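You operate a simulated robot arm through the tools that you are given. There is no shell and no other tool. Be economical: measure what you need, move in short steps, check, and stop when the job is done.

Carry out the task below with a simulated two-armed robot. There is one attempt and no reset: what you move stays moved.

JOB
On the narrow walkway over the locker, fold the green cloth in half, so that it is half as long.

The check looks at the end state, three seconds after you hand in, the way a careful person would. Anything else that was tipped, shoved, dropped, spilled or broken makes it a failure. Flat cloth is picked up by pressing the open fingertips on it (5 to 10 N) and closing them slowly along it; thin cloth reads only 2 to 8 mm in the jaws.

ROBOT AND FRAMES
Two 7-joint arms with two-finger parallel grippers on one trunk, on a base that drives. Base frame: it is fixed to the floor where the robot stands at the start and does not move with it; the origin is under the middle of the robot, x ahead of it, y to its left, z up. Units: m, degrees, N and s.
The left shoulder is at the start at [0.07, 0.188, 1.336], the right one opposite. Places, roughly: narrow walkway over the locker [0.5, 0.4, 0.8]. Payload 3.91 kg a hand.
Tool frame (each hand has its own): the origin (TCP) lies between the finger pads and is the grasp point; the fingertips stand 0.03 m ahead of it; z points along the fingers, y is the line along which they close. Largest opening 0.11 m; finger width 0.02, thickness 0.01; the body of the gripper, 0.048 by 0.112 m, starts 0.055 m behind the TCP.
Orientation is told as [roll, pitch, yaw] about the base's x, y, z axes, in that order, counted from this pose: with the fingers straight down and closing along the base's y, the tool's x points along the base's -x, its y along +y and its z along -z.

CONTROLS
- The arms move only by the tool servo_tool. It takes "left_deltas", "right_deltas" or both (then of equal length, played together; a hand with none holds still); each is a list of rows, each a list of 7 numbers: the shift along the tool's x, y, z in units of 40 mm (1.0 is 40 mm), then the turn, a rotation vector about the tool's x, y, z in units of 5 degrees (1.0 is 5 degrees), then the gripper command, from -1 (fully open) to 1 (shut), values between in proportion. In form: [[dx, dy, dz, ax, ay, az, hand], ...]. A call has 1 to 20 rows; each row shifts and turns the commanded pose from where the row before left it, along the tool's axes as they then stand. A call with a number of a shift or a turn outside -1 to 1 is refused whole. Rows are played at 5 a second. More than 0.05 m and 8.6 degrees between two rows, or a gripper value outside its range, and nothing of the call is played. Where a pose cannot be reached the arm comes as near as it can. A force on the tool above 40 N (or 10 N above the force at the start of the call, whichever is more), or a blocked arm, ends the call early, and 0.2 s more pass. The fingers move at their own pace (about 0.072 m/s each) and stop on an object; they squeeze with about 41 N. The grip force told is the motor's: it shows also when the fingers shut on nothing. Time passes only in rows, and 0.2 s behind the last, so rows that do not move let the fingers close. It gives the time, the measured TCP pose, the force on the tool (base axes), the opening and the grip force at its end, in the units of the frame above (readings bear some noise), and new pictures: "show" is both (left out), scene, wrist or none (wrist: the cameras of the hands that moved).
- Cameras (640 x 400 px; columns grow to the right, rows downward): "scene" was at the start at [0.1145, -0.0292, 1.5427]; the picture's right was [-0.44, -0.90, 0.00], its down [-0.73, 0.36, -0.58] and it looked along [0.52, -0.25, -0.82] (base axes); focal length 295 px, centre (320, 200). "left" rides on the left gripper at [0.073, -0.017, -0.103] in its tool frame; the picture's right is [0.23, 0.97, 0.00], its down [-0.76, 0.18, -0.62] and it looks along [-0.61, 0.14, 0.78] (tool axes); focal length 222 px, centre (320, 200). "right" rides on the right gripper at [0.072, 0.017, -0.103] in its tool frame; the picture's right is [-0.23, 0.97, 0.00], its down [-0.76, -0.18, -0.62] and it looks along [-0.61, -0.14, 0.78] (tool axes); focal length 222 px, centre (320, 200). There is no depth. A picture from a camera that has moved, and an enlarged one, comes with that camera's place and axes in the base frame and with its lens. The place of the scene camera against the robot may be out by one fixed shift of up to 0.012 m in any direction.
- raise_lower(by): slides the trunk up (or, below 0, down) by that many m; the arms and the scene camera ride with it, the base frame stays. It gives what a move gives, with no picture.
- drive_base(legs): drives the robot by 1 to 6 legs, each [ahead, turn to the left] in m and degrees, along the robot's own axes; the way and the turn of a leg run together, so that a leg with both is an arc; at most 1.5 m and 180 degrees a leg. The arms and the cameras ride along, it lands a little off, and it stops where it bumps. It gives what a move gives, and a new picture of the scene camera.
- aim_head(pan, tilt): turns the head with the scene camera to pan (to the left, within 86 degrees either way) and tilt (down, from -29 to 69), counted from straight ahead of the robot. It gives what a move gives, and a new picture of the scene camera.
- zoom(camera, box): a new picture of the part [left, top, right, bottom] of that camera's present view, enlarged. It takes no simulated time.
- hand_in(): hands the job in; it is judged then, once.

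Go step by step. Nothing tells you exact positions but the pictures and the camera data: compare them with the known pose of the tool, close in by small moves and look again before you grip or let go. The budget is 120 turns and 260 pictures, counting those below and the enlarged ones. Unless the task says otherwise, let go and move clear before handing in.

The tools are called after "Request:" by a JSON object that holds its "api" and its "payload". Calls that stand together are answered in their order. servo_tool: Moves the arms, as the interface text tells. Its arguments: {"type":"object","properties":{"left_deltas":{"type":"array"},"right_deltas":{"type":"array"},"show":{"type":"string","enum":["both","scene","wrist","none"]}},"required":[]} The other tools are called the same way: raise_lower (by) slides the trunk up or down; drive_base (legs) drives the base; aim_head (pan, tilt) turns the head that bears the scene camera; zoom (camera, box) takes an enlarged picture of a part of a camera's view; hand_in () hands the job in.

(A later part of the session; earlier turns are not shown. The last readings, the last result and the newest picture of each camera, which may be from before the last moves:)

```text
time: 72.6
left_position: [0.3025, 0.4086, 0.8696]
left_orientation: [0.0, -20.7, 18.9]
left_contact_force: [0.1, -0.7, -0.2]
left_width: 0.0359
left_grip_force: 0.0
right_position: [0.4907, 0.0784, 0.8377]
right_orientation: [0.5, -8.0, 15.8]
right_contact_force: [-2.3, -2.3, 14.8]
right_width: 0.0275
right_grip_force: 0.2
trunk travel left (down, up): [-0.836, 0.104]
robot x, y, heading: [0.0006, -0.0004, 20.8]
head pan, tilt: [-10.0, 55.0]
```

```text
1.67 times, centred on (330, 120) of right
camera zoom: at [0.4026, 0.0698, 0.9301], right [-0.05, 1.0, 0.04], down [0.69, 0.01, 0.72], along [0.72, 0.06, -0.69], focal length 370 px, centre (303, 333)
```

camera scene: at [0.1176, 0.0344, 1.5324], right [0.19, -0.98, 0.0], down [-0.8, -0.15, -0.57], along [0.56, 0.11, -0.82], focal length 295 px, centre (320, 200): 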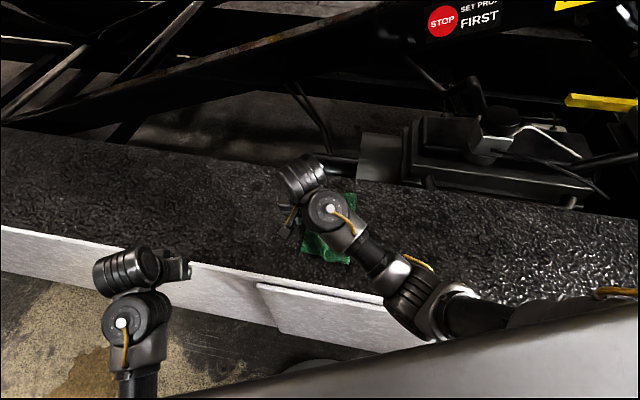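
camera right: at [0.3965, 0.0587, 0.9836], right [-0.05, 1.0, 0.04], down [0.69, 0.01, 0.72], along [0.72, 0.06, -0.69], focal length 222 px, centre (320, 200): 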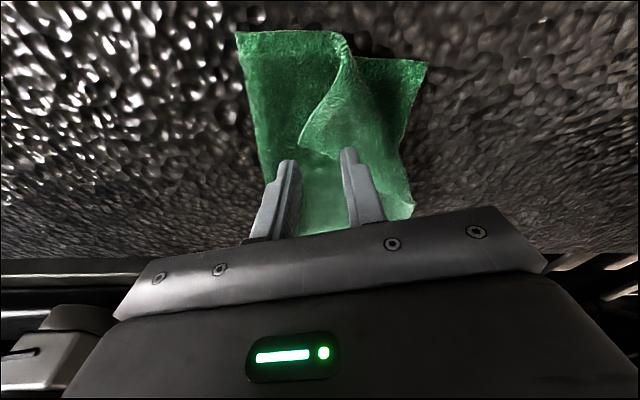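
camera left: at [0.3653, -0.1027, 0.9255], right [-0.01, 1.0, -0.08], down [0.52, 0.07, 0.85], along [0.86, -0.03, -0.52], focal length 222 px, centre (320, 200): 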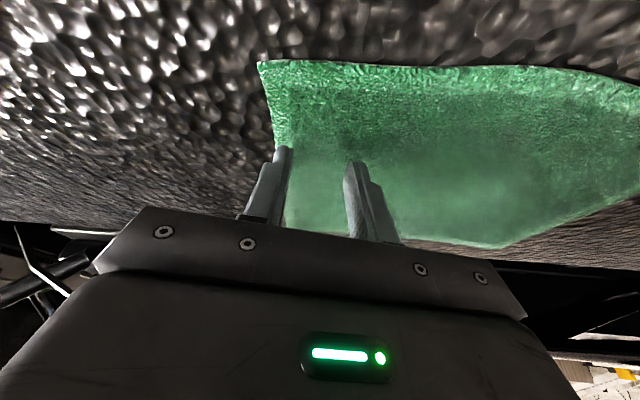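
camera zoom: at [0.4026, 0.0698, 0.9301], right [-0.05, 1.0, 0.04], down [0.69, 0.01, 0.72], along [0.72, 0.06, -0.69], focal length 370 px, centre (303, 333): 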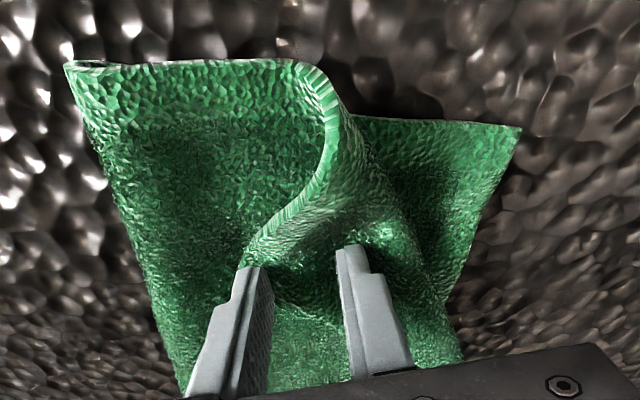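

Pressing a bit strongly; I ease up slightly and close slowly.

Request:
{"api": "servo_tool", "payload": {"right_deltas": [[0, 0, -0.05, 0, 0, 0, 0.5], [0, 0, 0, 0, 0, 0, 0.56], [0, 0, 0, 0, 0, 0, 0.63], [0, 0, 0, 0, 0, 0, 0.7], [0, 0, 0, 0, 0, 0, 0.77], [0, 0, 0, 0, 0, 0, 0.84], [0, 0, 0, 0, 0, 0, 0.92], [0, 0, 0, 0, 0, 0, 1], [0, 0, 0, 0, 0, 0, 1], [0, 0, -0.3, 0, 0, 0, 1], [0, 0, -0.4, 0, 0, 0, 1], [0, 0, 0, 0, 0, 0, 1]], "show": "both"}}

Request:
{"api": "zoom", "payload": {"camera": "right", "box": [200, 0, 460, 240]}}

```text
time: 75.2
left_position: [0.3039, 0.4095, 0.8689]
left_orientation: [0.0, -20.5, 18.8]
left_contact_force: [1.2, 0.8, -0.3]
left_width: 0.0358
left_grip_force: 0.0
right_position: [0.4875, 0.0781, 0.8665]
right_orientation: [0.4, -7.8, 15.7]
right_contact_force: [0.9, 0.1, -0.6]
right_width: 0.0042
right_grip_force: 40.6
trunk travel left (down, up): [-0.836, 0.104]
robot x, y, heading: [0.0012, 0.0021, 20.9]
head pan, tilt: [-10.0, 55.0]
camera scene: at [0.1171, 0.0341, 1.5324], right [0.19, -0.98, 0.0], down [-0.8, -0.15, -0.57], along [0.56, 0.11, -0.82], focal length 295 px, centre (320, 200)
camera right: at [0.3992, 0.0696, 0.9591], right [-0.05, 1.0, 0.04], down [0.69, 0.01, 0.72], along [0.72, 0.06, -0.69], focal length 222 px, centre (320, 200)
```

scene: 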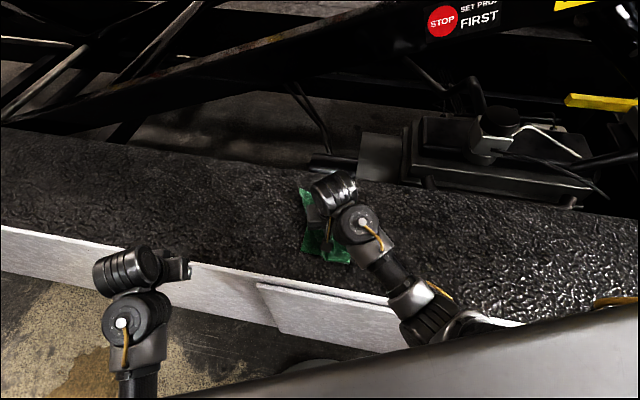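
right: 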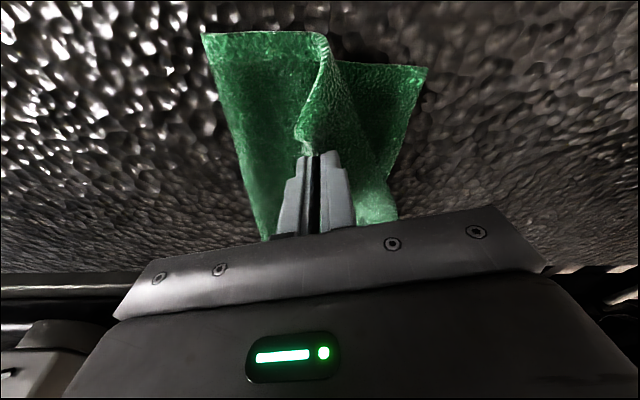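

```text
1.67 times, centred on (330, 120) of right
camera zoom: at [0.3992, 0.0696, 0.9591], right [-0.05, 1.0, 0.04], down [0.69, 0.01, 0.72], along [0.72, 0.06, -0.69], focal length 370 px, centre (303, 333)
```

zoom: 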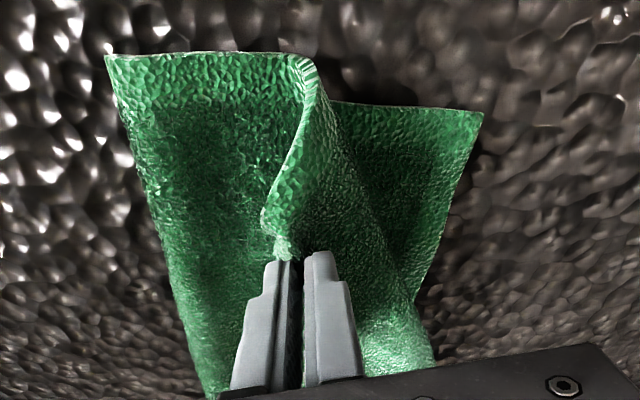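

The corner is gripped alone (4 mm). Now I carry it over to the near-left corner.

Request:
{"api": "servo_tool", "payload": {"right_deltas": [[0, 0.1, -0.4, 0, 0, 0, 1], [0.1, 0.35, -0.2, 0, 0, 0, 1], [0.15, 0.4, 0, 0, 0, 0, 1], [0.15, 0.4, 0, 0, 0, 0, 1], [0.14, 0.4, 0.2, 0, 0, 0, 1], [0, 0.06, 0.3, 0, 0, 0, 1], [0, 0, 0.3, 0, 0, 0, 1], [0, 0, 0, 0, 0, 0, 1]], "show": "both"}}

Request:
{"api": "zoom", "payload": {"camera": "scene", "box": [260, 160, 420, 290]}}

```text
time: 77.0
left_position: [0.3034, 0.4101, 0.8687]
left_orientation: [0.1, -20.5, 18.9]
left_contact_force: [-0.6, -0.2, -0.2]
left_width: 0.0359
left_grip_force: 0.0
right_position: [0.4498, 0.1394, 0.8562]
right_orientation: [0.4, -7.8, 15.9]
right_contact_force: [-1.1, -0.7, -0.8]
right_width: 0.004
right_grip_force: 41.0
trunk travel left (down, up): [-0.836, 0.104]
robot x, y, heading: [0.0042, -0.0012, 20.7]
head pan, tilt: [-10.0, 55.0]
camera scene: at [0.1167, 0.0342, 1.5324], right [0.19, -0.98, 0.0], down [-0.8, -0.15, -0.57], along [0.56, 0.11, -0.82], focal length 295 px, centre (320, 200)
camera right: at [0.3613, 0.1307, 0.9485], right [-0.05, 1.0, 0.04], down [0.69, 0.01, 0.72], along [0.72, 0.06, -0.69], focal length 222 px, centre (320, 200)
```

scene: 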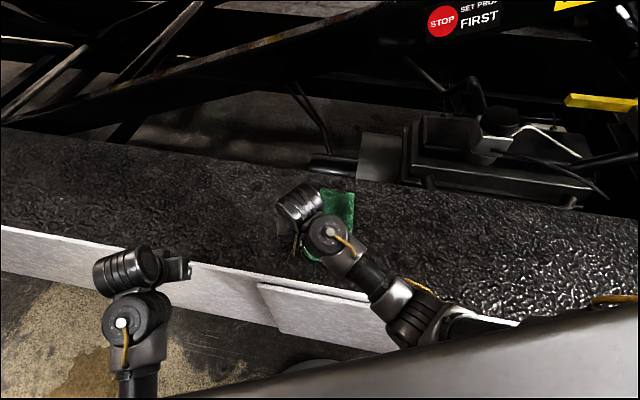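
right: 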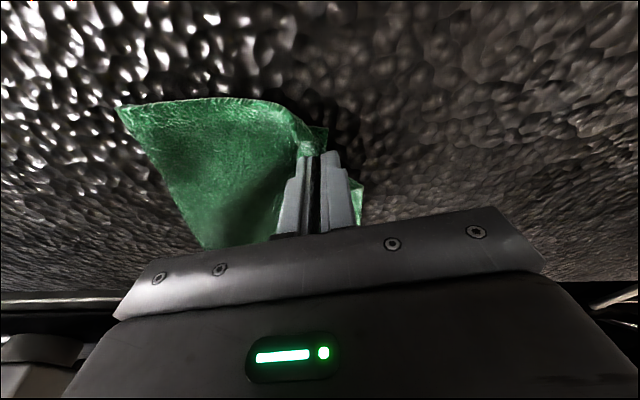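

```text
3.08 times, centred on (340, 225) of scene
camera zoom: at [0.1167, 0.0342, 1.5324], right [0.19, -0.98, 0.0], down [-0.8, -0.15, -0.57], along [0.56, 0.11, -0.82], focal length 906 px, centre (258, 123)
```

zoom: 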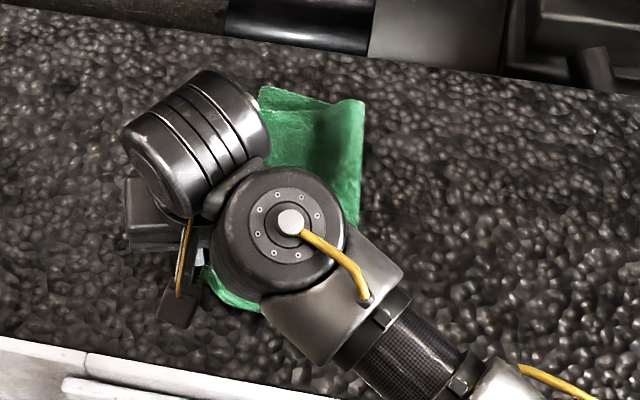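

Corner is above its place; lower, release, and clear to look.

Request:
{"api": "servo_tool", "payload": {"right_deltas": [[0, 0, 0.25, 0, 0, 0, 1], [0, 0, 0.15, 0, 0, 0, 1], [0, 0, 0, 0, 0, 0, 1], [0, 0, 0, 0, 0, 0, 0.75], [0, 0, 0, 0, 0, 0, 0.5], [0, 0, 0, 0, 0, 0, 0.4], [0, 0, -0.3, 0, 0, 0, 0.4], [0, 0, -0.6, 0, 0, 0, 0.4], [0, -0.6, -0.6, 0, 0, 0, 0.4], [0, -0.8, 0, 0, 0, 0, 0.4], [0, -0.8, 0, 0, 0, 0, 0.4], [0, -0.8, 0, 0, 0, 0, 0.4], [-0.3, -0.8, 0, 0, 0, 0, 0.4], [-0.3, -0.8, 0, 0, 0, 0, 0.4], [-0.3, -0.8, 0, 0, 0, 0, 0.4]], "show": "none"}}

Request:
{"api": "zoom", "payload": {"camera": "scene", "box": [260, 160, 420, 290]}}

```text
time: 79.9
left_position: [0.3043, 0.4097, 0.8699]
left_orientation: [0.0, -20.5, 18.9]
left_contact_force: [-0.3, -0.5, -0.1]
left_width: 0.0358
left_grip_force: 0.1
right_position: [0.5014, -0.0136, 0.9]
right_orientation: [0.7, -7.8, 14.6]
right_contact_force: [1.1, 14.7, -11.2]
right_width: 0.0329
right_grip_force: 0.0
trunk travel left (down, up): [-0.836, 0.104]
robot x, y, heading: [-0.0042, 0.0015, 21.1]
head pan, tilt: [-10.0, 55.0]
stopped in row 14 (right hand): the force on the tool passed its limit (the readings are from after the stop); the commanded pose is now the measured one
```

```text
3.08 times, centred on (340, 225) of scene
camera zoom: at [0.1175, 0.0337, 1.5324], right [0.19, -0.98, 0.0], down [-0.8, -0.15, -0.57], along [0.56, 0.11, -0.82], focal length 906 px, centre (258, 123)
```

zoom: 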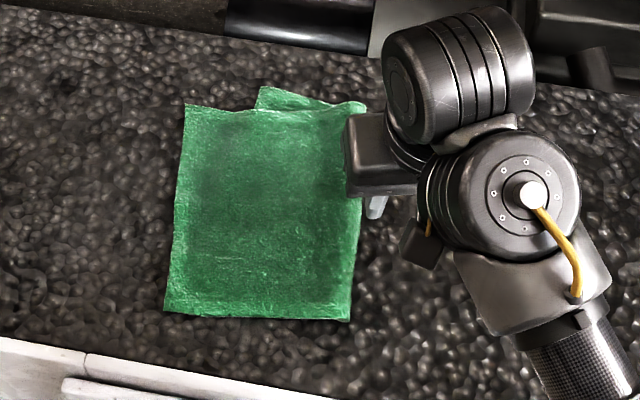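

Excellent: the flap now lies flat as a clean rectangle, but it overshoots: its corners are at B≈(0.626, 0.208) and C≈(0.409, 0.173), while the lower corners are A≈(0.659, 0.140) and D≈(0.442, 0.150), and the fold sits at y≈0.02. I'll lift each flap corner and re-lay it, C first; a few more degrees of base turn give the right arm room.

Request:
{"api": "servo_tool", "payload": {"right_deltas": [[0, 0.4, -0.2, 0, 0, 0, 0.5], [0, 0.3, 0, 0, 0, 0, 0.5], [0, 0, 0, 0, 0, 0, 0.5]], "show": "none"}}

Request:
{"api": "drive_base", "payload": {"legs": [[0, 7]]}}

```text
time: 80.7
left_position: [0.3052, 0.4089, 0.8688]
left_orientation: [0.0, -20.5, 18.8]
left_contact_force: [-0.5, 0.3, -0.6]
left_width: 0.036
left_grip_force: 0.1
right_position: [0.4913, 0.0128, 0.9077]
right_orientation: [0.8, -8.0, 14.8]
right_contact_force: [1.2, 0.1, 0.1]
right_width: 0.0277
right_grip_force: 0.1
trunk travel left (down, up): [-0.836, 0.104]
robot x, y, heading: [0.0001, 0.0005, 20.6]
head pan, tilt: [-10.0, 55.0]
```

```text
time: 81.7
left_position: [0.253, 0.443, 0.8683]
left_orientation: [0.0, -20.5, 25.9]
left_contact_force: [-0.2, 1.0, -1.4]
left_width: 0.036
left_grip_force: 0.1
right_position: [0.4875, 0.0708, 0.9077]
right_orientation: [0.7, -7.9, 21.7]
right_contact_force: [-0.6, 0.2, 0.3]
right_width: 0.0279
right_grip_force: 0.0
trunk travel left (down, up): [-0.836, 0.104]
robot x, y, heading: [0.0002, 0.0033, 28.0]
head pan, tilt: [-10.0, 55.0]
camera scene: at [0.1122, 0.048, 1.5324], right [0.31, -0.95, 0.0], down [-0.78, -0.25, -0.57], along [0.55, 0.18, -0.82], focal length 295 px, centre (320, 200)
```

scene: 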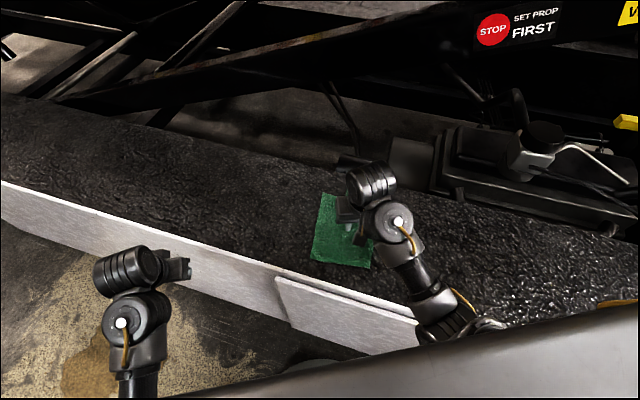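

Request:
{"api": "servo_tool", "payload": {"right_deltas": [[0, 0, 0, 0.11, 0, 0.8, 0.5], [0, 0, 0, 0.11, 0, 0.8, 0.5], [0, 0, 0, 0.11, 0, 0.8, 0.5], [0.36, 0.55, 0, 0, 0, 0, 0.5], [0.36, 0.55, 0.1, 0, 0, 0, 0.5], [0.36, 0.55, 0.2, 0, 0, 0, 0.5], [0.38, 0.54, 0.46, 0, 0, 0, 0.5], [0, 0, 0, 0, 0, 0, 0.5]], "show": "wrist"}}

```text
time: 83.5
left_position: [0.2525, 0.4425, 0.8701]
left_orientation: [0.1, -20.6, 25.9]
left_contact_force: [0.8, -0.6, 1.0]
left_width: 0.0358
left_grip_force: 0.1
right_position: [0.4204, 0.1501, 0.8712]
right_orientation: [0.7, -7.7, 9.5]
right_contact_force: [-0.2, -0.5, -0.7]
right_width: 0.0275
right_grip_force: 0.1
trunk travel left (down, up): [-0.836, 0.104]
robot x, y, heading: [-0.0001, 0.0016, 27.8]
head pan, tilt: [-10.0, 55.0]
camera right: at [0.3307, 0.1505, 0.9634], right [0.06, 1.0, 0.04], down [0.69, -0.07, 0.72], along [0.72, -0.01, -0.69], focal length 222 px, centre (320, 200)
```

right: 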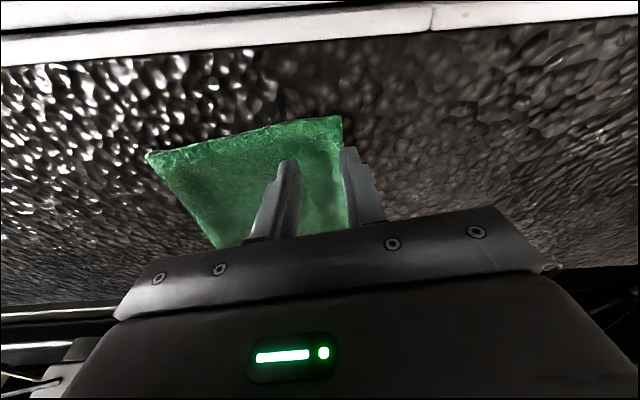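

Well aligned over the single-layer overhang at C; I shift 6 mm inward and go down to contact.

Request:
{"api": "servo_tool", "payload": {"right_deltas": [[0.05, -0.15, 0.3, 0, 0, 0, 0.5], [0.05, 0, 0.3, 0, 0, 0, 0.5], [0, 0, 0.15, 0, 0, 0, 0.5], [0, 0, 0.08, 0, 0, 0, 0.5], [0, 0, 0.06, 0, 0, 0, 0.5], [0, 0, 0, 0, 0, 0, 0.5]], "show": "wrist"}}

```text
time: 84.9
left_position: [0.2526, 0.4428, 0.8692]
left_orientation: [-0.1, -20.6, 25.9]
left_contact_force: [0.0, 0.4, -0.9]
left_width: 0.0355
left_grip_force: 0.0
right_position: [0.4223, 0.1436, 0.836]
right_orientation: [0.8, -7.7, 9.6]
right_contact_force: [-1.2, -0.4, 2.1]
right_width: 0.0272
right_grip_force: 0.1
trunk travel left (down, up): [-0.836, 0.104]
robot x, y, heading: [0.0014, 0.0018, 27.8]
head pan, tilt: [-10.0, 55.0]
camera right: at [0.333, 0.1443, 0.9277], right [0.06, 1.0, 0.04], down [0.69, -0.07, 0.72], along [0.72, -0.01, -0.69], focal length 222 px, centre (320, 200)
```

right: 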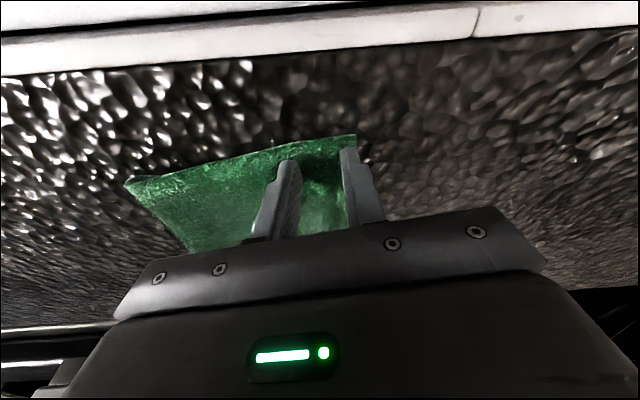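

Request:
{"api": "servo_tool", "payload": {"right_deltas": [[0, 0, 0.06, 0, 0, 0, 0.5], [0, 0, 0, 0, 0, 0, 0.56], [0, 0, 0, 0, 0, 0, 0.63], [0, 0, 0, 0, 0, 0, 0.7], [0, 0, 0, 0, 0, 0, 0.77], [0, 0, 0, 0, 0, 0, 0.84], [0, 0, 0, 0, 0, 0, 0.92], [0, 0, 0, 0, 0, 0, 1], [0, 0, 0, 0, 0, 0, 1], [0, -0.1, -0.4, 0, 0, 0, 1], [0, -0.3, -0.4, 0, 0, 0, 1], [0, 0, 0, 0, 0, 0, 1]], "show": "both"}}

```text
time: 87.5
left_position: [0.2523, 0.443, 0.8694]
left_orientation: [0.1, -20.5, 25.9]
left_contact_force: [0.3, -0.8, -0.8]
left_width: 0.036
left_grip_force: 0.0
right_position: [0.4185, 0.1276, 0.8649]
right_orientation: [0.6, -7.6, 9.6]
right_contact_force: [0.9, 0.5, -0.3]
right_width: 0.0036
right_grip_force: 41.2
trunk travel left (down, up): [-0.836, 0.104]
robot x, y, heading: [0.0004, 0.0042, 27.7]
head pan, tilt: [-10.0, 55.0]
camera scene: at [0.1124, 0.0487, 1.5324], right [0.31, -0.95, 0.0], down [-0.78, -0.25, -0.57], along [0.55, 0.17, -0.82], focal length 295 px, centre (320, 200)
camera right: at [0.3309, 0.1286, 0.9582], right [0.06, 1.0, 0.04], down [0.69, -0.07, 0.72], along [0.72, -0.01, -0.69], focal length 222 px, centre (320, 200)
```

scene: 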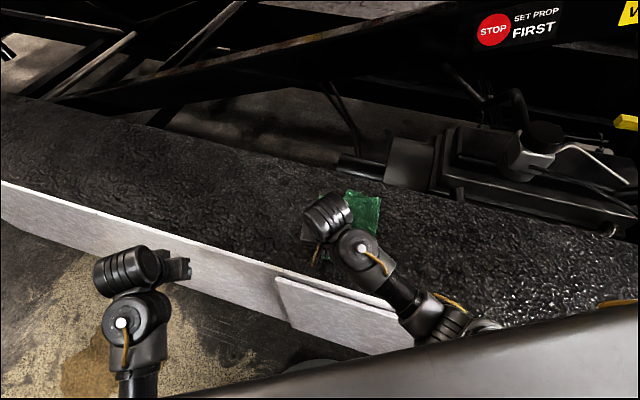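
right: 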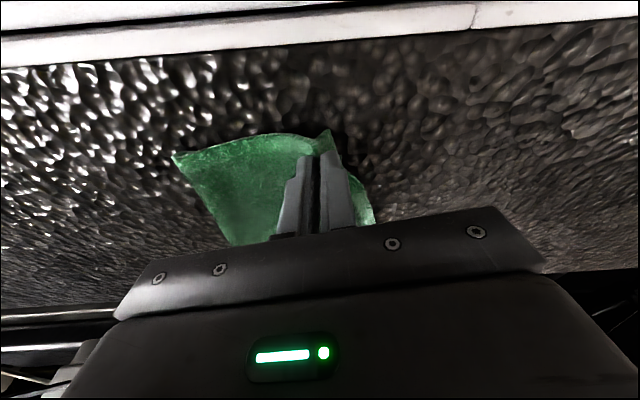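

Gripped single layer. I raise the corner and swing it right to let the fold relax, then look before re-laying.

Request:
{"api": "servo_tool", "payload": {"right_deltas": [[-0.2, -0.4, -0.35, 0, 0, 0, 1], [-0.2, -0.45, -0.35, 0, 0, 0, 1], [-0.2, -0.45, -0.35, 0, 0, 0, 1], [-0.2, -0.45, -0.35, 0, 0, 0, 1], [0, 0, 0, 0, 0, 0, 1]], "show": "both"}}

```text
time: 88.7
left_position: [0.2513, 0.443, 0.8691]
left_orientation: [0.0, -20.4, 25.8]
left_contact_force: [-0.2, 0.3, -0.2]
left_width: 0.0359
left_grip_force: 0.2
right_position: [0.4432, 0.0807, 0.9004]
right_orientation: [0.6, -7.6, 9.7]
right_contact_force: [-0.7, -0.4, -0.3]
right_width: 0.0036
right_grip_force: 40.9
right hand out of reach, approached as far as the arm can: row 3, 4
trunk travel left (down, up): [-0.836, 0.104]
robot x, y, heading: [0.0021, 0.0001, 27.8]
head pan, tilt: [-10.0, 55.0]
camera scene: at [0.1121, 0.0479, 1.5324], right [0.31, -0.95, 0.0], down [-0.78, -0.25, -0.57], along [0.55, 0.18, -0.82], focal length 295 px, centre (320, 200)
camera right: at [0.3539, 0.0814, 0.9925], right [0.06, 1.0, 0.04], down [0.69, -0.07, 0.72], along [0.72, -0.01, -0.69], focal length 222 px, centre (320, 200)
```

scene: 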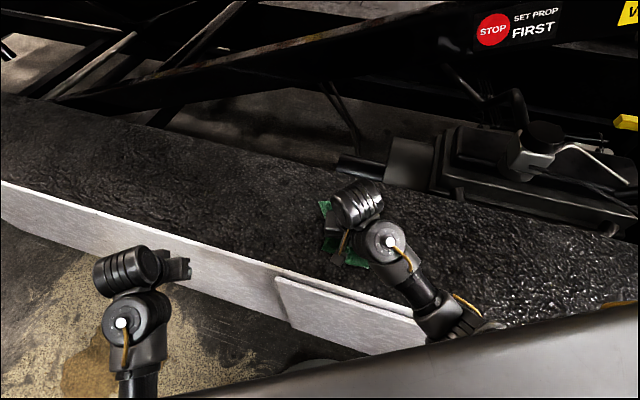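
right: 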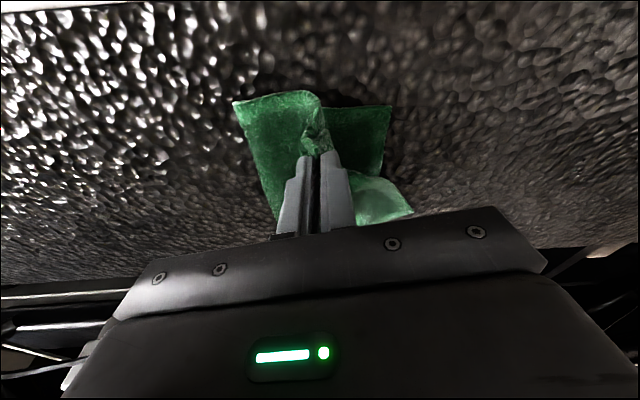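

Request:
{"api": "servo_tool", "payload": {"right_deltas": [[-0.1, 0.4, 0.2, 0, 0, 0, 1], [-0.1, 0.4, 0.4, 0, 0, 0, 1], [-0.1, 0.4, 0.5, 0, 0, 0, 1], [0, 0.03, 0.3, 0, 0, 0, 1], [0, 0, 0.15, 0, 0, 0, 1], [0, 0, 0, 0, 0, 0, 1]], "show": "wrist"}}

```text
time: 90.1
left_position: [0.251, 0.4432, 0.8691]
left_orientation: [0.0, -20.7, 25.9]
left_contact_force: [-0.3, -0.4, 0.3]
left_width: 0.0359
left_grip_force: 0.1
right_position: [0.454, 0.1361, 0.8396]
right_orientation: [0.7, -7.7, 9.6]
right_contact_force: [0.4, 0.7, 4.7]
right_width: 0.0033
right_grip_force: 41.4
trunk travel left (down, up): [-0.836, 0.104]
robot x, y, heading: [-0.002, -0.0006, 27.7]
head pan, tilt: [-10.0, 55.0]
camera right: at [0.3643, 0.1362, 0.932], right [0.06, 1.0, 0.04], down [0.69, -0.07, 0.72], along [0.72, -0.01, -0.69], focal length 222 px, centre (320, 200)
```

right: 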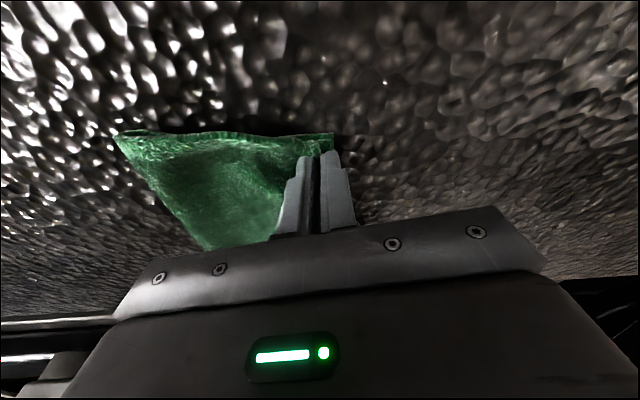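

Request:
{"api": "servo_tool", "payload": {"right_deltas": [[0, 0, 0, 0, 0, 0, 0.8], [0, 0, 0, 0, 0, 0, 0.6], [0, 0, 0, 0, 0, 0, 0.5], [0, 0, -0.3, 0, 0, 0, 0.5], [0, 0, -0.6, 0, 0, 0, 0.5], [0, -0.4, -0.4, 0, 0, 0, 0.5], [-0.4, -0.8, 0, 0, 0, 0, 0.5], [-0.4, -0.8, 0, 0, 0, 0, 0.5], [-0.4, -0.8, 0, 0, 0, 0, 0.5], [-0.4, -0.8, 0, 0, 0, 0, 0.5]], "show": "none"}}

Request:
{"api": "zoom", "payload": {"camera": "scene", "box": [280, 160, 440, 290]}}

```text
time: 92.3
left_position: [0.2534, 0.4423, 0.8697]
left_orientation: [0.0, -20.5, 25.9]
left_contact_force: [0.2, 0.8, 0.2]
left_width: 0.0359
left_grip_force: 0.1
right_position: [0.5337, 0.0004, 0.8997]
right_orientation: [0.7, -7.7, 9.6]
right_contact_force: [0.5, -0.5, -0.4]
right_width: 0.0275
right_grip_force: 0.0
trunk travel left (down, up): [-0.836, 0.104]
robot x, y, heading: [0.0018, -0.0011, 27.9]
head pan, tilt: [-10.0, 55.0]
```

```text
3.08 times, centred on (360, 225) of scene
camera zoom: at [0.1129, 0.0472, 1.5324], right [0.31, -0.95, 0.0], down [-0.78, -0.25, -0.57], along [0.55, 0.18, -0.82], focal length 906 px, centre (197, 123)
```

zoom: 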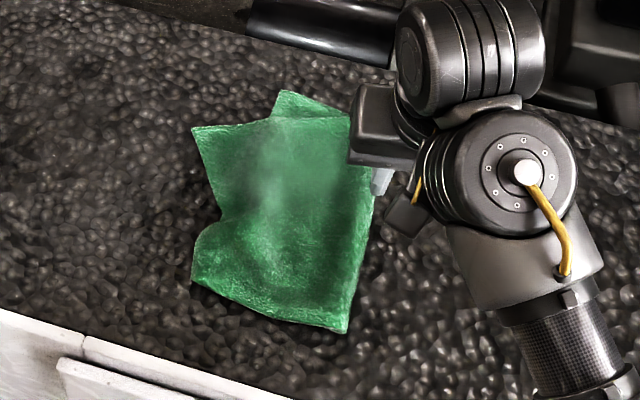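

C now sits on D. Next the far flap corner B, at about (0.597, 0.211), whose place is A≈(0.662, 0.142).

Request:
{"api": "servo_tool", "payload": {"right_deltas": [[0, 0, 0, 0.1, 0, 0.74, 0.5], [0, 0, 0, 0.1, 0, 0.74, 0.5], [0, 0, 0, 0.1, 0, 0.74, 0.5], [0, 0, 0, 0.1, 0, 0.74, 0.5], [-0.1, 0.58, 0, 0, 0, 0, 0.5], [-0.1, 0.58, 0, 0, 0, 0, 0.5], [-0.1, 0.58, 0, 0, 0, 0, 0.5], [-0.1, 0.58, 0, 0, 0, 0, 0.5], [-0.1, 0.58, 0.1, 0, 0, 0, 0.5], [-0.1, 0.58, 0.2, 0, 0, 0, 0.5], [-0.1, 0.58, 0.3, 0, 0, 0, 0.5], [-0.1, 0.58, 0.3, 0, 0, 0, 0.5], [0, 0, 0, 0, 0, 0, 0.5]], "show": "wrist"}}

```text
time: 95.1
left_position: [0.2519, 0.4426, 0.8692]
left_orientation: [0.0, -20.6, 25.9]
left_contact_force: [0.2, -0.5, 0.2]
left_width: 0.036
left_grip_force: 0.0
right_position: [0.5871, 0.1826, 0.8695]
right_orientation: [0.7, -7.6, -5.5]
right_contact_force: [-0.3, 0.2, 0.5]
right_width: 0.0275
right_grip_force: 0.0
trunk travel left (down, up): [-0.836, 0.104]
robot x, y, heading: [0.0005, -0.0025, 27.8]
head pan, tilt: [-10.0, 55.0]
camera right: at [0.5015, 0.205, 0.9623], right [0.31, 0.95, 0.04], down [0.65, -0.25, 0.72], along [0.69, -0.2, -0.7], focal length 222 px, centre (320, 200)
```

right: 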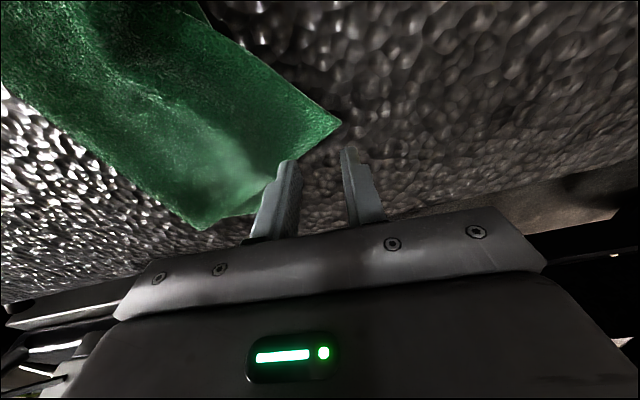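

Request:
{"api": "servo_tool", "payload": {"right_deltas": [[0.25, -0.15, 0.2, 0, 0, 0.5, 0.5], [0.25, -0.14, 0.2, 0, 0, 0.5, 0.5], [0, 0, 0.25, 0, 0, 0.3, 0.5], [0, 0, 0.12, 0, 0, 0, 0.5], [0, 0, 0, 0, 0, 0, 0.5]], "show": "wrist"}}

```text
time: 96.3
left_position: [0.2514, 0.4427, 0.8691]
left_orientation: [0.0, -20.6, 25.8]
left_contact_force: [0.4, -0.9, 0.0]
left_width: 0.0358
left_grip_force: 0.1
right_position: [0.5691, 0.1734, 0.8355]
right_orientation: [1.5, -7.5, -12.0]
right_contact_force: [0.0, 0.7, 1.4]
right_width: 0.0275
right_grip_force: 0.0
trunk travel left (down, up): [-0.836, 0.104]
robot x, y, heading: [-0.0014, 0.0025, 27.6]
head pan, tilt: [-10.0, 55.0]
camera right: at [0.4879, 0.2042, 0.9288], right [0.42, 0.91, 0.06], down [0.62, -0.33, 0.71], along [0.66, -0.26, -0.7], focal length 222 px, centre (320, 200)
```

right: 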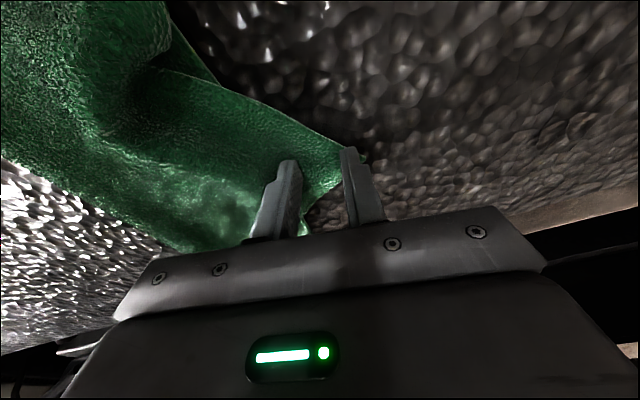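

Request:
{"api": "servo_tool", "payload": {"right_deltas": [[0, -0.2, -0.08, 0, 0, 0, 0.5], [0, 0, 0.08, 0, 0, 0, 0.5], [0, 0, 0.07, 0, 0, 0, 0.5], [0, 0, 0, 0, 0, 0, 0.5]], "show": "wrist"}}

```text
time: 97.3
left_position: [0.2511, 0.442, 0.8705]
left_orientation: [0.1, -20.6, 25.9]
left_contact_force: [0.1, -0.3, -1.1]
left_width: 0.0358
left_grip_force: 0.1
right_position: [0.5681, 0.1666, 0.8339]
right_orientation: [1.6, -7.5, -11.8]
right_contact_force: [-0.6, -0.1, 10.2]
right_width: 0.0277
right_grip_force: 0.0
trunk travel left (down, up): [-0.836, 0.104]
robot x, y, heading: [0.0002, 0.003, 27.7]
head pan, tilt: [-10.0, 55.0]
camera right: at [0.4862, 0.1968, 0.927], right [0.42, 0.91, 0.06], down [0.62, -0.33, 0.71], along [0.66, -0.26, -0.7], focal length 222 px, centre (320, 200)
```

right: 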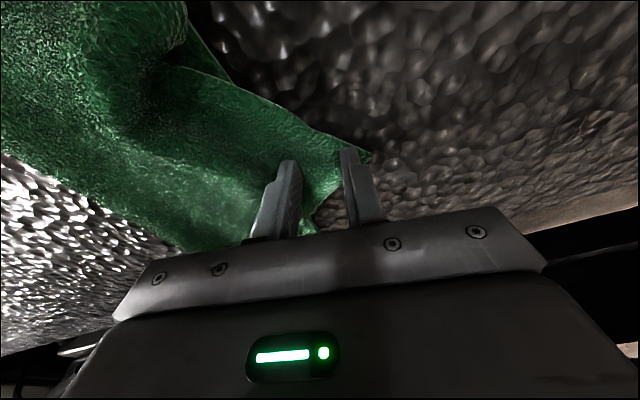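

Request:
{"api": "servo_tool", "payload": {"right_deltas": [[0, 0, 0, 0, 0, 0, 0.56], [0, 0, 0, 0, 0, 0, 0.63], [0, 0, 0, 0, 0, 0, 0.7], [0, 0, 0, 0, 0, 0, 0.77], [0, 0, 0, 0, 0, 0, 0.84], [0, 0, 0, 0, 0, 0, 0.92], [0, 0, 0, 0, 0, 0, 1], [0, 0, 0, 0, 0, 0, 1], [0, -0.1, -0.4, 0, 0, 0, 1], [0, -0.3, -0.4, 0, 0, 0, 1], [0, 0, 0, 0, 0, 0, 1]], "show": "wrist"}}

```text
time: 99.7
left_position: [0.2526, 0.4445, 0.869]
left_orientation: [0.0, -20.4, 26.0]
left_contact_force: [0.8, 0.2, 0.1]
left_width: 0.0358
left_grip_force: 0.1
right_position: [0.5615, 0.1508, 0.864]
right_orientation: [1.4, -7.5, -11.9]
right_contact_force: [0.1, -0.1, 0.1]
right_width: 0.0024
right_grip_force: 40.8
trunk travel left (down, up): [-0.836, 0.104]
robot x, y, heading: [-0.0008, -0.0007, 28.0]
head pan, tilt: [-10.0, 55.0]
camera right: at [0.48, 0.1813, 0.9573], right [0.42, 0.91, 0.05], down [0.62, -0.33, 0.71], along [0.66, -0.26, -0.7], focal length 222 px, centre (320, 200)
```

right: 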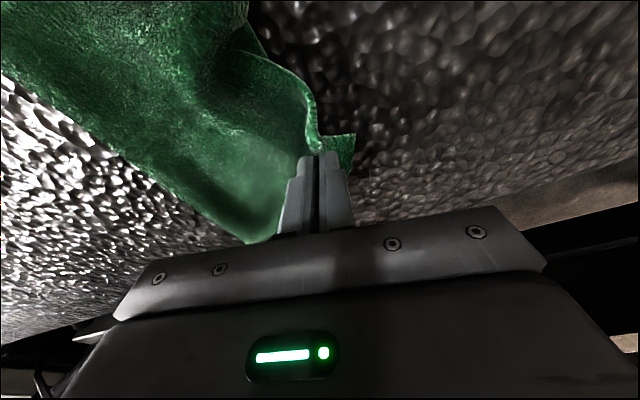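

Request:
{"api": "servo_tool", "payload": {"right_deltas": [[-0.3, -0.2, -0.3, 0, 0, 0, 1], [-0.48, -0.35, -0.1, 0, 0, 0, 1], [-0.48, -0.35, -0.1, 0, 0, 0, 1], [-0.48, -0.35, -0.1, 0, 0, 0, 1], [-0.48, -0.35, 0, 0, 0, 0, 1], [0, 0, 0, 0, 0, 0, 1]], "show": "both"}}

```text
time: 101.1
left_position: [0.2514, 0.4431, 0.8675]
left_orientation: [0.0, -20.6, 25.9]
left_contact_force: [0.0, -0.9, 0.0]
left_width: 0.0357
left_grip_force: 0.0
right_position: [0.6301, 0.0692, 0.8986]
right_orientation: [1.4, -7.5, -11.9]
right_contact_force: [0.7, -0.5, 0.6]
right_width: 0.0021
right_grip_force: 40.8
trunk travel left (down, up): [-0.836, 0.104]
robot x, y, heading: [-0.0003, -0.0008, 27.8]
head pan, tilt: [-10.0, 55.0]
camera scene: at [0.1118, 0.0484, 1.5324], right [0.31, -0.95, 0.0], down [-0.78, -0.25, -0.57], along [0.55, 0.18, -0.82], focal length 295 px, centre (320, 200)
camera right: at [0.5481, 0.1005, 0.9919], right [0.42, 0.91, 0.05], down [0.62, -0.33, 0.71], along [0.66, -0.26, -0.7], focal length 222 px, centre (320, 200)
```

scene: 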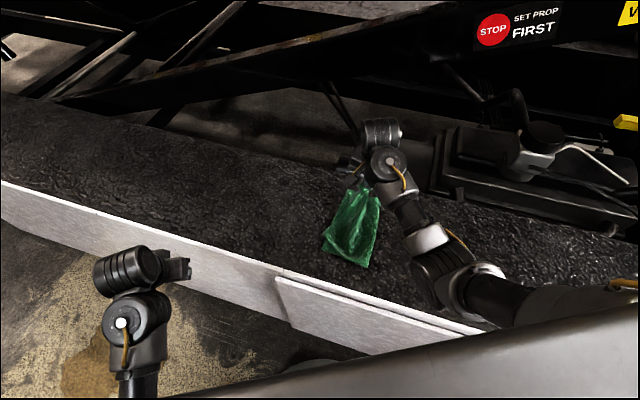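
right: 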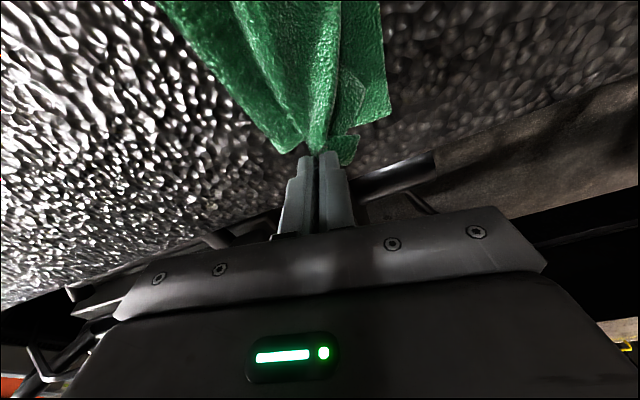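

Request:
{"api": "servo_tool", "payload": {"right_deltas": [[0, 0.4, 0.2, 0, 0, 0, 1], [0, 0.4, 0.4, 0, 0, 0, 1], [0, 0.4, 0.4, 0, 0, 0, 1], [0, 0.1, 0.3, 0, 0, 0, 1], [0, 0, 0.15, 0, 0, 0, 1], [0, 0, 0, 0, 0, 0, 1]], "show": "wrist"}}

```text
time: 102.5
left_position: [0.2522, 0.443, 0.8695]
left_orientation: [0.0, -20.6, 25.8]
left_contact_force: [-0.1, 0.5, -0.1]
left_width: 0.0356
left_grip_force: 0.0
right_position: [0.6491, 0.12, 0.8415]
right_orientation: [1.5, -7.5, -11.9]
right_contact_force: [-0.9, -0.4, 1.4]
right_width: 0.0024
right_grip_force: 41.0
trunk travel left (down, up): [-0.836, 0.104]
robot x, y, heading: [-0.0004, -0.0007, 27.9]
head pan, tilt: [-10.0, 55.0]
camera right: at [0.5674, 0.1505, 0.9353], right [0.42, 0.91, 0.05], down [0.62, -0.33, 0.71], along [0.66, -0.26, -0.7], focal length 222 px, centre (320, 200)
```

right: 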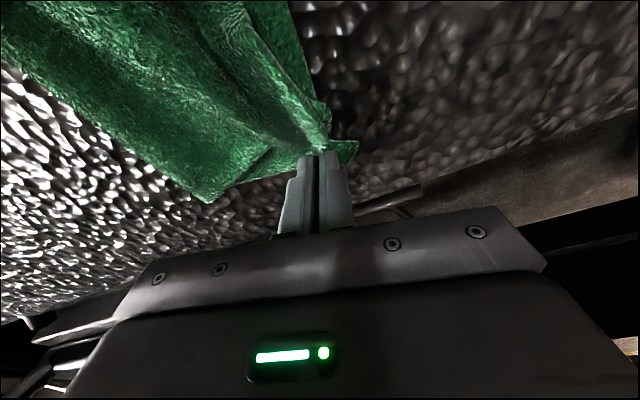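

Request:
{"api": "servo_tool", "payload": {"right_deltas": [[0, 0, 0, 0, 0, 0, 0.8], [0, 0, 0, 0, 0, 0, 0.6], [0, 0, 0, 0, 0, 0, 0.5], [0, 0, -0.3, 0, 0, 0, 0.5], [0, 0, -0.6, 0, 0, 0, 0.5], [0, -0.4, -0.4, 0, 0, 0, 0.5], [0, -0.8, 0, 0, 0, 0, 0.5], [0, -0.8, 0, 0, 0, 0, 0.5], [0, -0.8, 0, 0, 0, 0, 0.5], [0, -0.8, 0, 0, 0, 0, 0.5], [0, -0.8, 0, 0, 0, 0, 0.5]], "show": "none"}}

Request:
{"api": "zoom", "payload": {"camera": "scene", "box": [280, 160, 440, 290]}}

```text
time: 104.9
left_position: [0.2512, 0.4418, 0.8697]
left_orientation: [0.1, -20.7, 25.9]
left_contact_force: [-0.3, -0.1, -0.2]
left_width: 0.0357
left_grip_force: 0.1
right_position: [0.6072, -0.0533, 0.888]
right_orientation: [1.6, -7.5, -11.9]
right_contact_force: [0.1, 0.2, 0.1]
right_width: 0.0275
right_grip_force: 0.1
trunk travel left (down, up): [-0.836, 0.104]
robot x, y, heading: [0.0032, 0.0034, 27.7]
head pan, tilt: [-10.0, 55.0]
```

```text
3.08 times, centred on (360, 225) of scene
camera zoom: at [0.1117, 0.0468, 1.5325], right [0.31, -0.95, 0.0], down [-0.78, -0.25, -0.57], along [0.55, 0.18, -0.82], focal length 906 px, centre (197, 123)
```

zoom: 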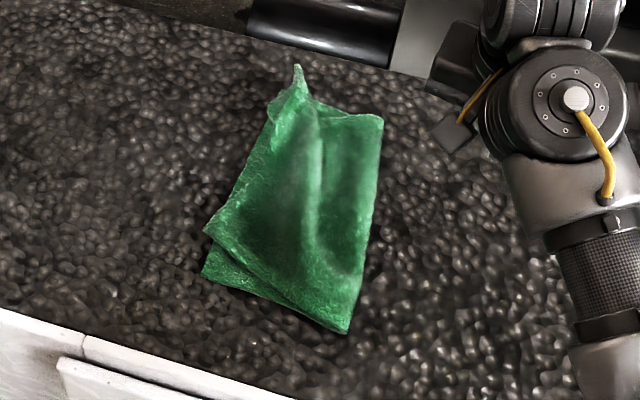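

The flap is almost right but shifted ~3–4 cm toward the far side, with a slack ridge. I regrip B where I released it and set it back a bit nearer.

Request:
{"api": "servo_tool", "payload": {"right_deltas": [[0, 0.8, 0, 0, 0, 0, 0.4], [0, 0.8, 0, 0, 0, 0, 0.4], [0, 0.8, 0, 0, 0, 0, 0.4], [0, 0.8, 0, 0, 0, 0, 0.4], [0, 0.8, 0, 0, 0, 0, 0.4], [0, 0.4, 0.4, 0, 0, 0, 0.4], [0, 0, 0.4, 0, 0, 0, 0.4], [0, 0, 0, 0, 0, 0, 0.4]], "show": "wrist"}}

```text
time: 106.7
left_position: [0.2517, 0.4427, 0.8693]
left_orientation: [-0.1, -20.5, 26.0]
left_contact_force: [-0.7, 0.5, -0.4]
left_width: 0.0358
left_grip_force: 0.0
right_position: [0.6466, 0.1198, 0.8616]
right_orientation: [1.5, -7.4, -11.9]
right_contact_force: [0.5, -0.2, 0.1]
right_width: 0.0332
right_grip_force: 0.1
trunk travel left (down, up): [-0.836, 0.104]
robot x, y, heading: [-0.0008, -0.0013, 27.9]
head pan, tilt: [-10.0, 55.0]
camera right: at [0.5646, 0.1502, 0.9536], right [0.42, 0.91, 0.05], down [0.62, -0.33, 0.71], along [0.66, -0.26, -0.7], focal length 222 px, centre (320, 200)
```

right: 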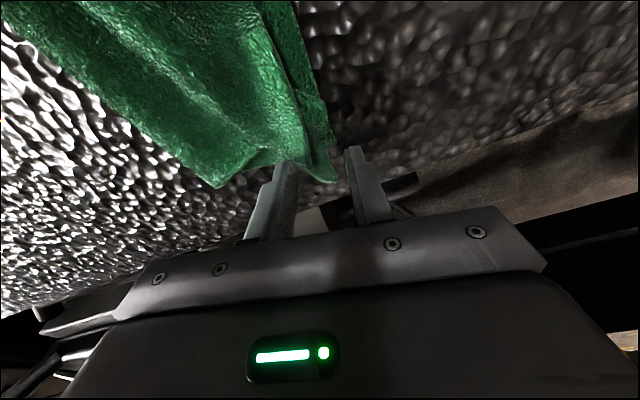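

Request:
{"api": "zoom", "payload": {"camera": "right", "box": [180, 0, 400, 220]}}

```text
1.82 times, centred on (290, 110) of right
camera zoom: at [0.5646, 0.1502, 0.9536], right [0.42, 0.91, 0.05], down [0.62, -0.33, 0.71], along [0.66, -0.26, -0.7], focal length 404 px, centre (374, 364)
```

zoom: 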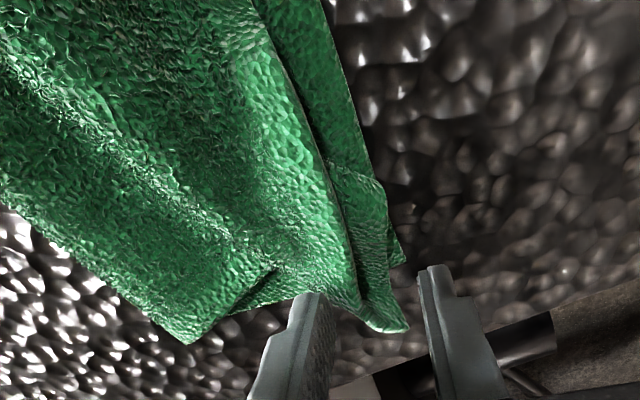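

Request:
{"api": "servo_tool", "payload": {"right_deltas": [[-0.42, 0, 0.2, 0, 0, 0, 0.4], [0, 0, 0.3, 0, 0, 0, 0.4], [0, 0, 0.12, 0, 0, 0, 0.4], [0, 0, 0, 0, 0, 0, 0.6], [0, 0, 0, 0, 0, 0, 0.75], [0, 0, 0, 0, 0, 0, 0.9], [0, 0, 0, 0, 0, 0, 1], [0, 0, 0, 0, 0, 0, 1], [0, 0, -0.4, 0, 0, 0, 1], [0, 0, -0.3, 0, 0, 0, 1], [0, 0, 0, 0, 0, 0, 1]], "show": "none"}}

Request:
{"api": "zoom", "payload": {"camera": "right", "box": [140, 0, 400, 220]}}

```text
time: 109.1
left_position: [0.2525, 0.4436, 0.8695]
left_orientation: [0.0, -20.5, 25.9]
left_contact_force: [0.4, 0.0, -0.1]
left_width: 0.0361
left_grip_force: 0.2
right_position: [0.6623, 0.1166, 0.8671]
right_orientation: [1.6, -7.4, -11.9]
right_contact_force: [-0.2, -0.3, -0.1]
right_width: 0.0029
right_grip_force: 40.8
trunk travel left (down, up): [-0.836, 0.104]
robot x, y, heading: [-0.0006, 0.0037, 27.8]
head pan, tilt: [-10.0, 55.0]
```

```text
1.82 times, centred on (270, 110) of right
camera zoom: at [0.5817, 0.1468, 0.9601], right [0.42, 0.91, 0.05], down [0.62, -0.33, 0.71], along [0.66, -0.26, -0.7], focal length 404 px, centre (411, 364)
```

zoom: 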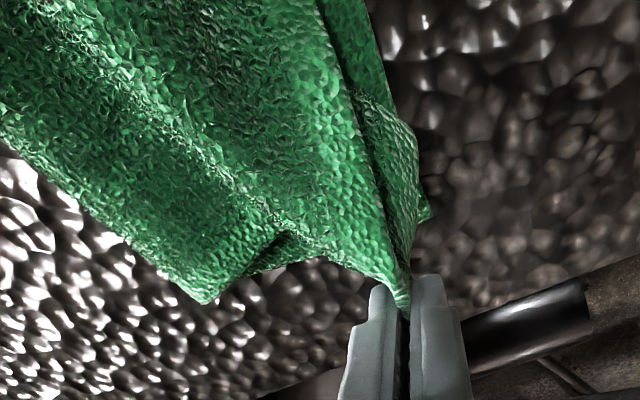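

Request:
{"api": "servo_tool", "payload": {"right_deltas": [[0.24, 0.1, 0, 0, 0, 0, 1], [0.24, 0.13, 0.1, 0, 0, 0, 1], [0, 0, 0.3, 0, 0, 0, 1], [0, 0, 0.25, 0, 0, 0, 1], [0, 0, 0, 0, 0, 0, 0.85], [0, 0, 0, 0, 0, 0, 0.7], [0, 0, 0, 0, 0, 0, 0.6], [0, 0, -0.3, 0, 0, 0, 0.5], [0, 0, -0.6, 0, 0, 0, 0.5], [0, -0.4, -0.4, 0, 0, 0, 0.5], [0, -0.8, 0, 0, 0, 0, 0.5], [0, -0.8, 0, 0, 0, 0, 0.5], [0, -0.8, 0, 0, 0, 0, 0.5], [0, -0.8, 0, 0, 0, 0, 0.5]], "show": "none"}}

Request:
{"api": "zoom", "payload": {"camera": "scene", "box": [280, 160, 440, 290]}}

```text
time: 112.1
left_position: [0.2519, 0.4421, 0.8701]
left_orientation: [0.1, -20.6, 25.9]
left_contact_force: [0.1, 0.6, 0.5]
left_width: 0.036
left_grip_force: 0.1
right_position: [0.614, -0.0141, 0.8879]
right_orientation: [1.7, -7.4, -11.8]
right_contact_force: [0.4, -0.7, -0.2]
right_width: 0.0275
right_grip_force: 0.0
trunk travel left (down, up): [-0.836, 0.104]
robot x, y, heading: [0.0009, -0.0045, 27.7]
head pan, tilt: [-10.0, 55.0]
```

```text
3.08 times, centred on (360, 225) of scene
camera zoom: at [0.1119, 0.0465, 1.5325], right [0.31, -0.95, 0.0], down [-0.78, -0.25, -0.57], along [0.55, 0.18, -0.82], focal length 906 px, centre (197, 123)
```

zoom: 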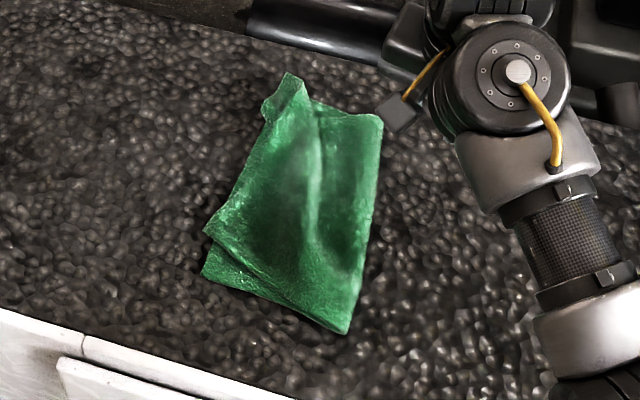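

B now sits on A. Next corner C, about (0.492, 0.164), to go to D (0.446, 0.151).

Request:
{"api": "servo_tool", "payload": {"right_deltas": [[0, 0, -0.2, -0.11, 0, -0.88, 0.5], [0, 0, 0, -0.11, 0, -0.88, 0.5], [0, 0, 0, -0.11, 0, -0.88, 0.5], [0, 0, 0, -0.11, 0, -0.88, 0.5], [0, 0, 0, -0.11, 0, -0.88, 0.5], [0, 0, 0, -0.11, 0, -0.88, 0.5], [0, 0, 0, -0.11, 0, -0.88, 0.5], [0, 0, 0, -0.11, 0, -0.88, 0.5], [0, 0, 0, -0.11, 0, -0.88, 0.5], [0.13, 0.78, 0, 0, 0, 0, 0.5], [0.13, 0.78, 0, 0, 0, 0, 0.5], [0.13, 0.78, 0, 0, 0, 0, 0.5], [0.13, 0.78, 0, 0, 0, 0, 0.5], [0.13, 0.78, 0.3, 0, 0, 0, 0.5], [0.13, 0.75, 0.3, 0, 0, 0, 0.5], [0, 0, 0, 0, 0, 0, 0.5]], "show": "none"}}

Request:
{"api": "zoom", "payload": {"camera": "right", "box": [180, 0, 460, 240]}}

```text
time: 113.4
left_position: [0.2519, 0.4426, 0.8701]
left_orientation: [0.0, -20.5, 25.9]
left_contact_force: [0.4, -0.8, -0.1]
left_width: 0.0358
left_grip_force: 0.0
right_position: [0.6125, -0.0109, 0.8942]
right_orientation: [1.3, -8.3, 10.6]
right_contact_force: [2.6, 2.5, -2.9]
right_width: 0.0275
right_grip_force: 0.0
trunk travel left (down, up): [-0.836, 0.104]
robot x, y, heading: [-0.0001, 0.0029, 27.8]
head pan, tilt: [-10.0, 55.0]
stopped in row 6 (right hand): the force on the tool passed its limit (the readings are from after the stop); the commanded pose is now the measured one
```

```text
1.67 times, centred on (320, 120) of right
camera zoom: at [0.5242, -0.0134, 0.9864], right [0.04, 1.0, 0.06], down [0.69, -0.07, 0.72], along [0.72, 0.01, -0.69], focal length 370 px, centre (320, 333)
```

zoom: 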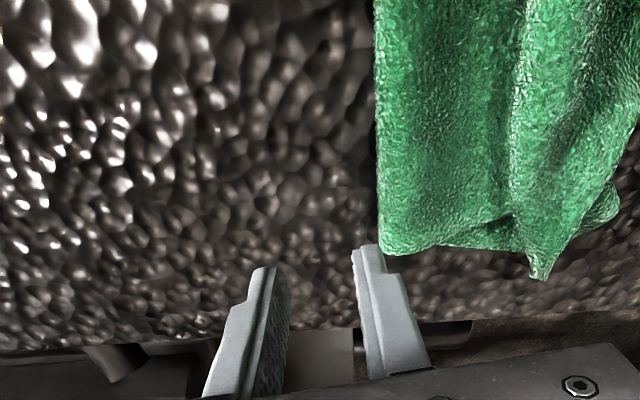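

Request:
{"api": "servo_tool", "payload": {"right_deltas": [[0.35, 0.69, 0, 0, 0, 0, 0.5], [0.35, 0.69, 0, 0, 0, 0, 0.5], [0.35, 0.69, 0, 0, 0, 0, 0.5], [0.35, 0.69, 0, 0, 0, 0, 0.5], [0.35, 0.69, 0, -0.12, 0, -0.85, 0.5], [0.35, 0.69, 0, -0.12, 0, -0.85, 0.5], [0, 0, 0.1, -0.12, 0, -0.85, 0.5], [0, 0, 0.1, -0.12, 0, -0.85, 0.5], [0, 0, 0, 0, 0, 0, 0.5]], "show": "none"}}

Request:
{"api": "zoom", "payload": {"camera": "right", "box": [180, 0, 460, 240]}}

```text
time: 115.4
left_position: [0.252, 0.4428, 0.8682]
left_orientation: [0.0, -20.5, 25.9]
left_contact_force: [-0.1, -0.6, -0.1]
left_width: 0.0358
left_grip_force: 0.0
right_position: [0.4994, 0.1344, 0.8794]
right_orientation: [1.3, -8.7, 27.8]
right_contact_force: [-0.5, -0.2, 1.1]
right_width: 0.0274
right_grip_force: 0.0
trunk travel left (down, up): [-0.836, 0.104]
robot x, y, heading: [-0.0024, 0.0007, 27.6]
head pan, tilt: [-10.0, 55.0]
```

```text
1.67 times, centred on (320, 120) of right
camera zoom: at [0.4142, 0.106, 0.9699], right [-0.26, 0.96, 0.06], down [0.67, 0.14, 0.73], along [0.69, 0.23, -0.68], focal length 370 px, centre (320, 333)
```

zoom: 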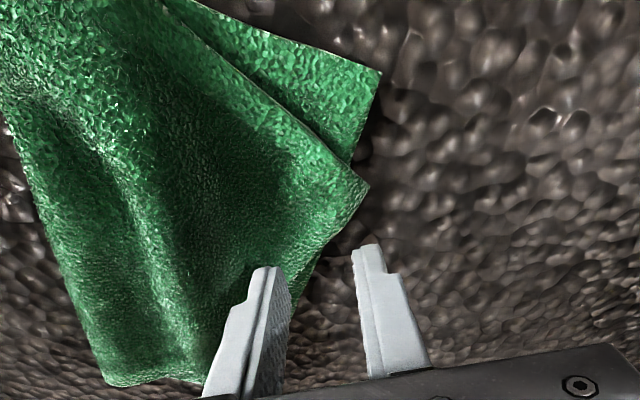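

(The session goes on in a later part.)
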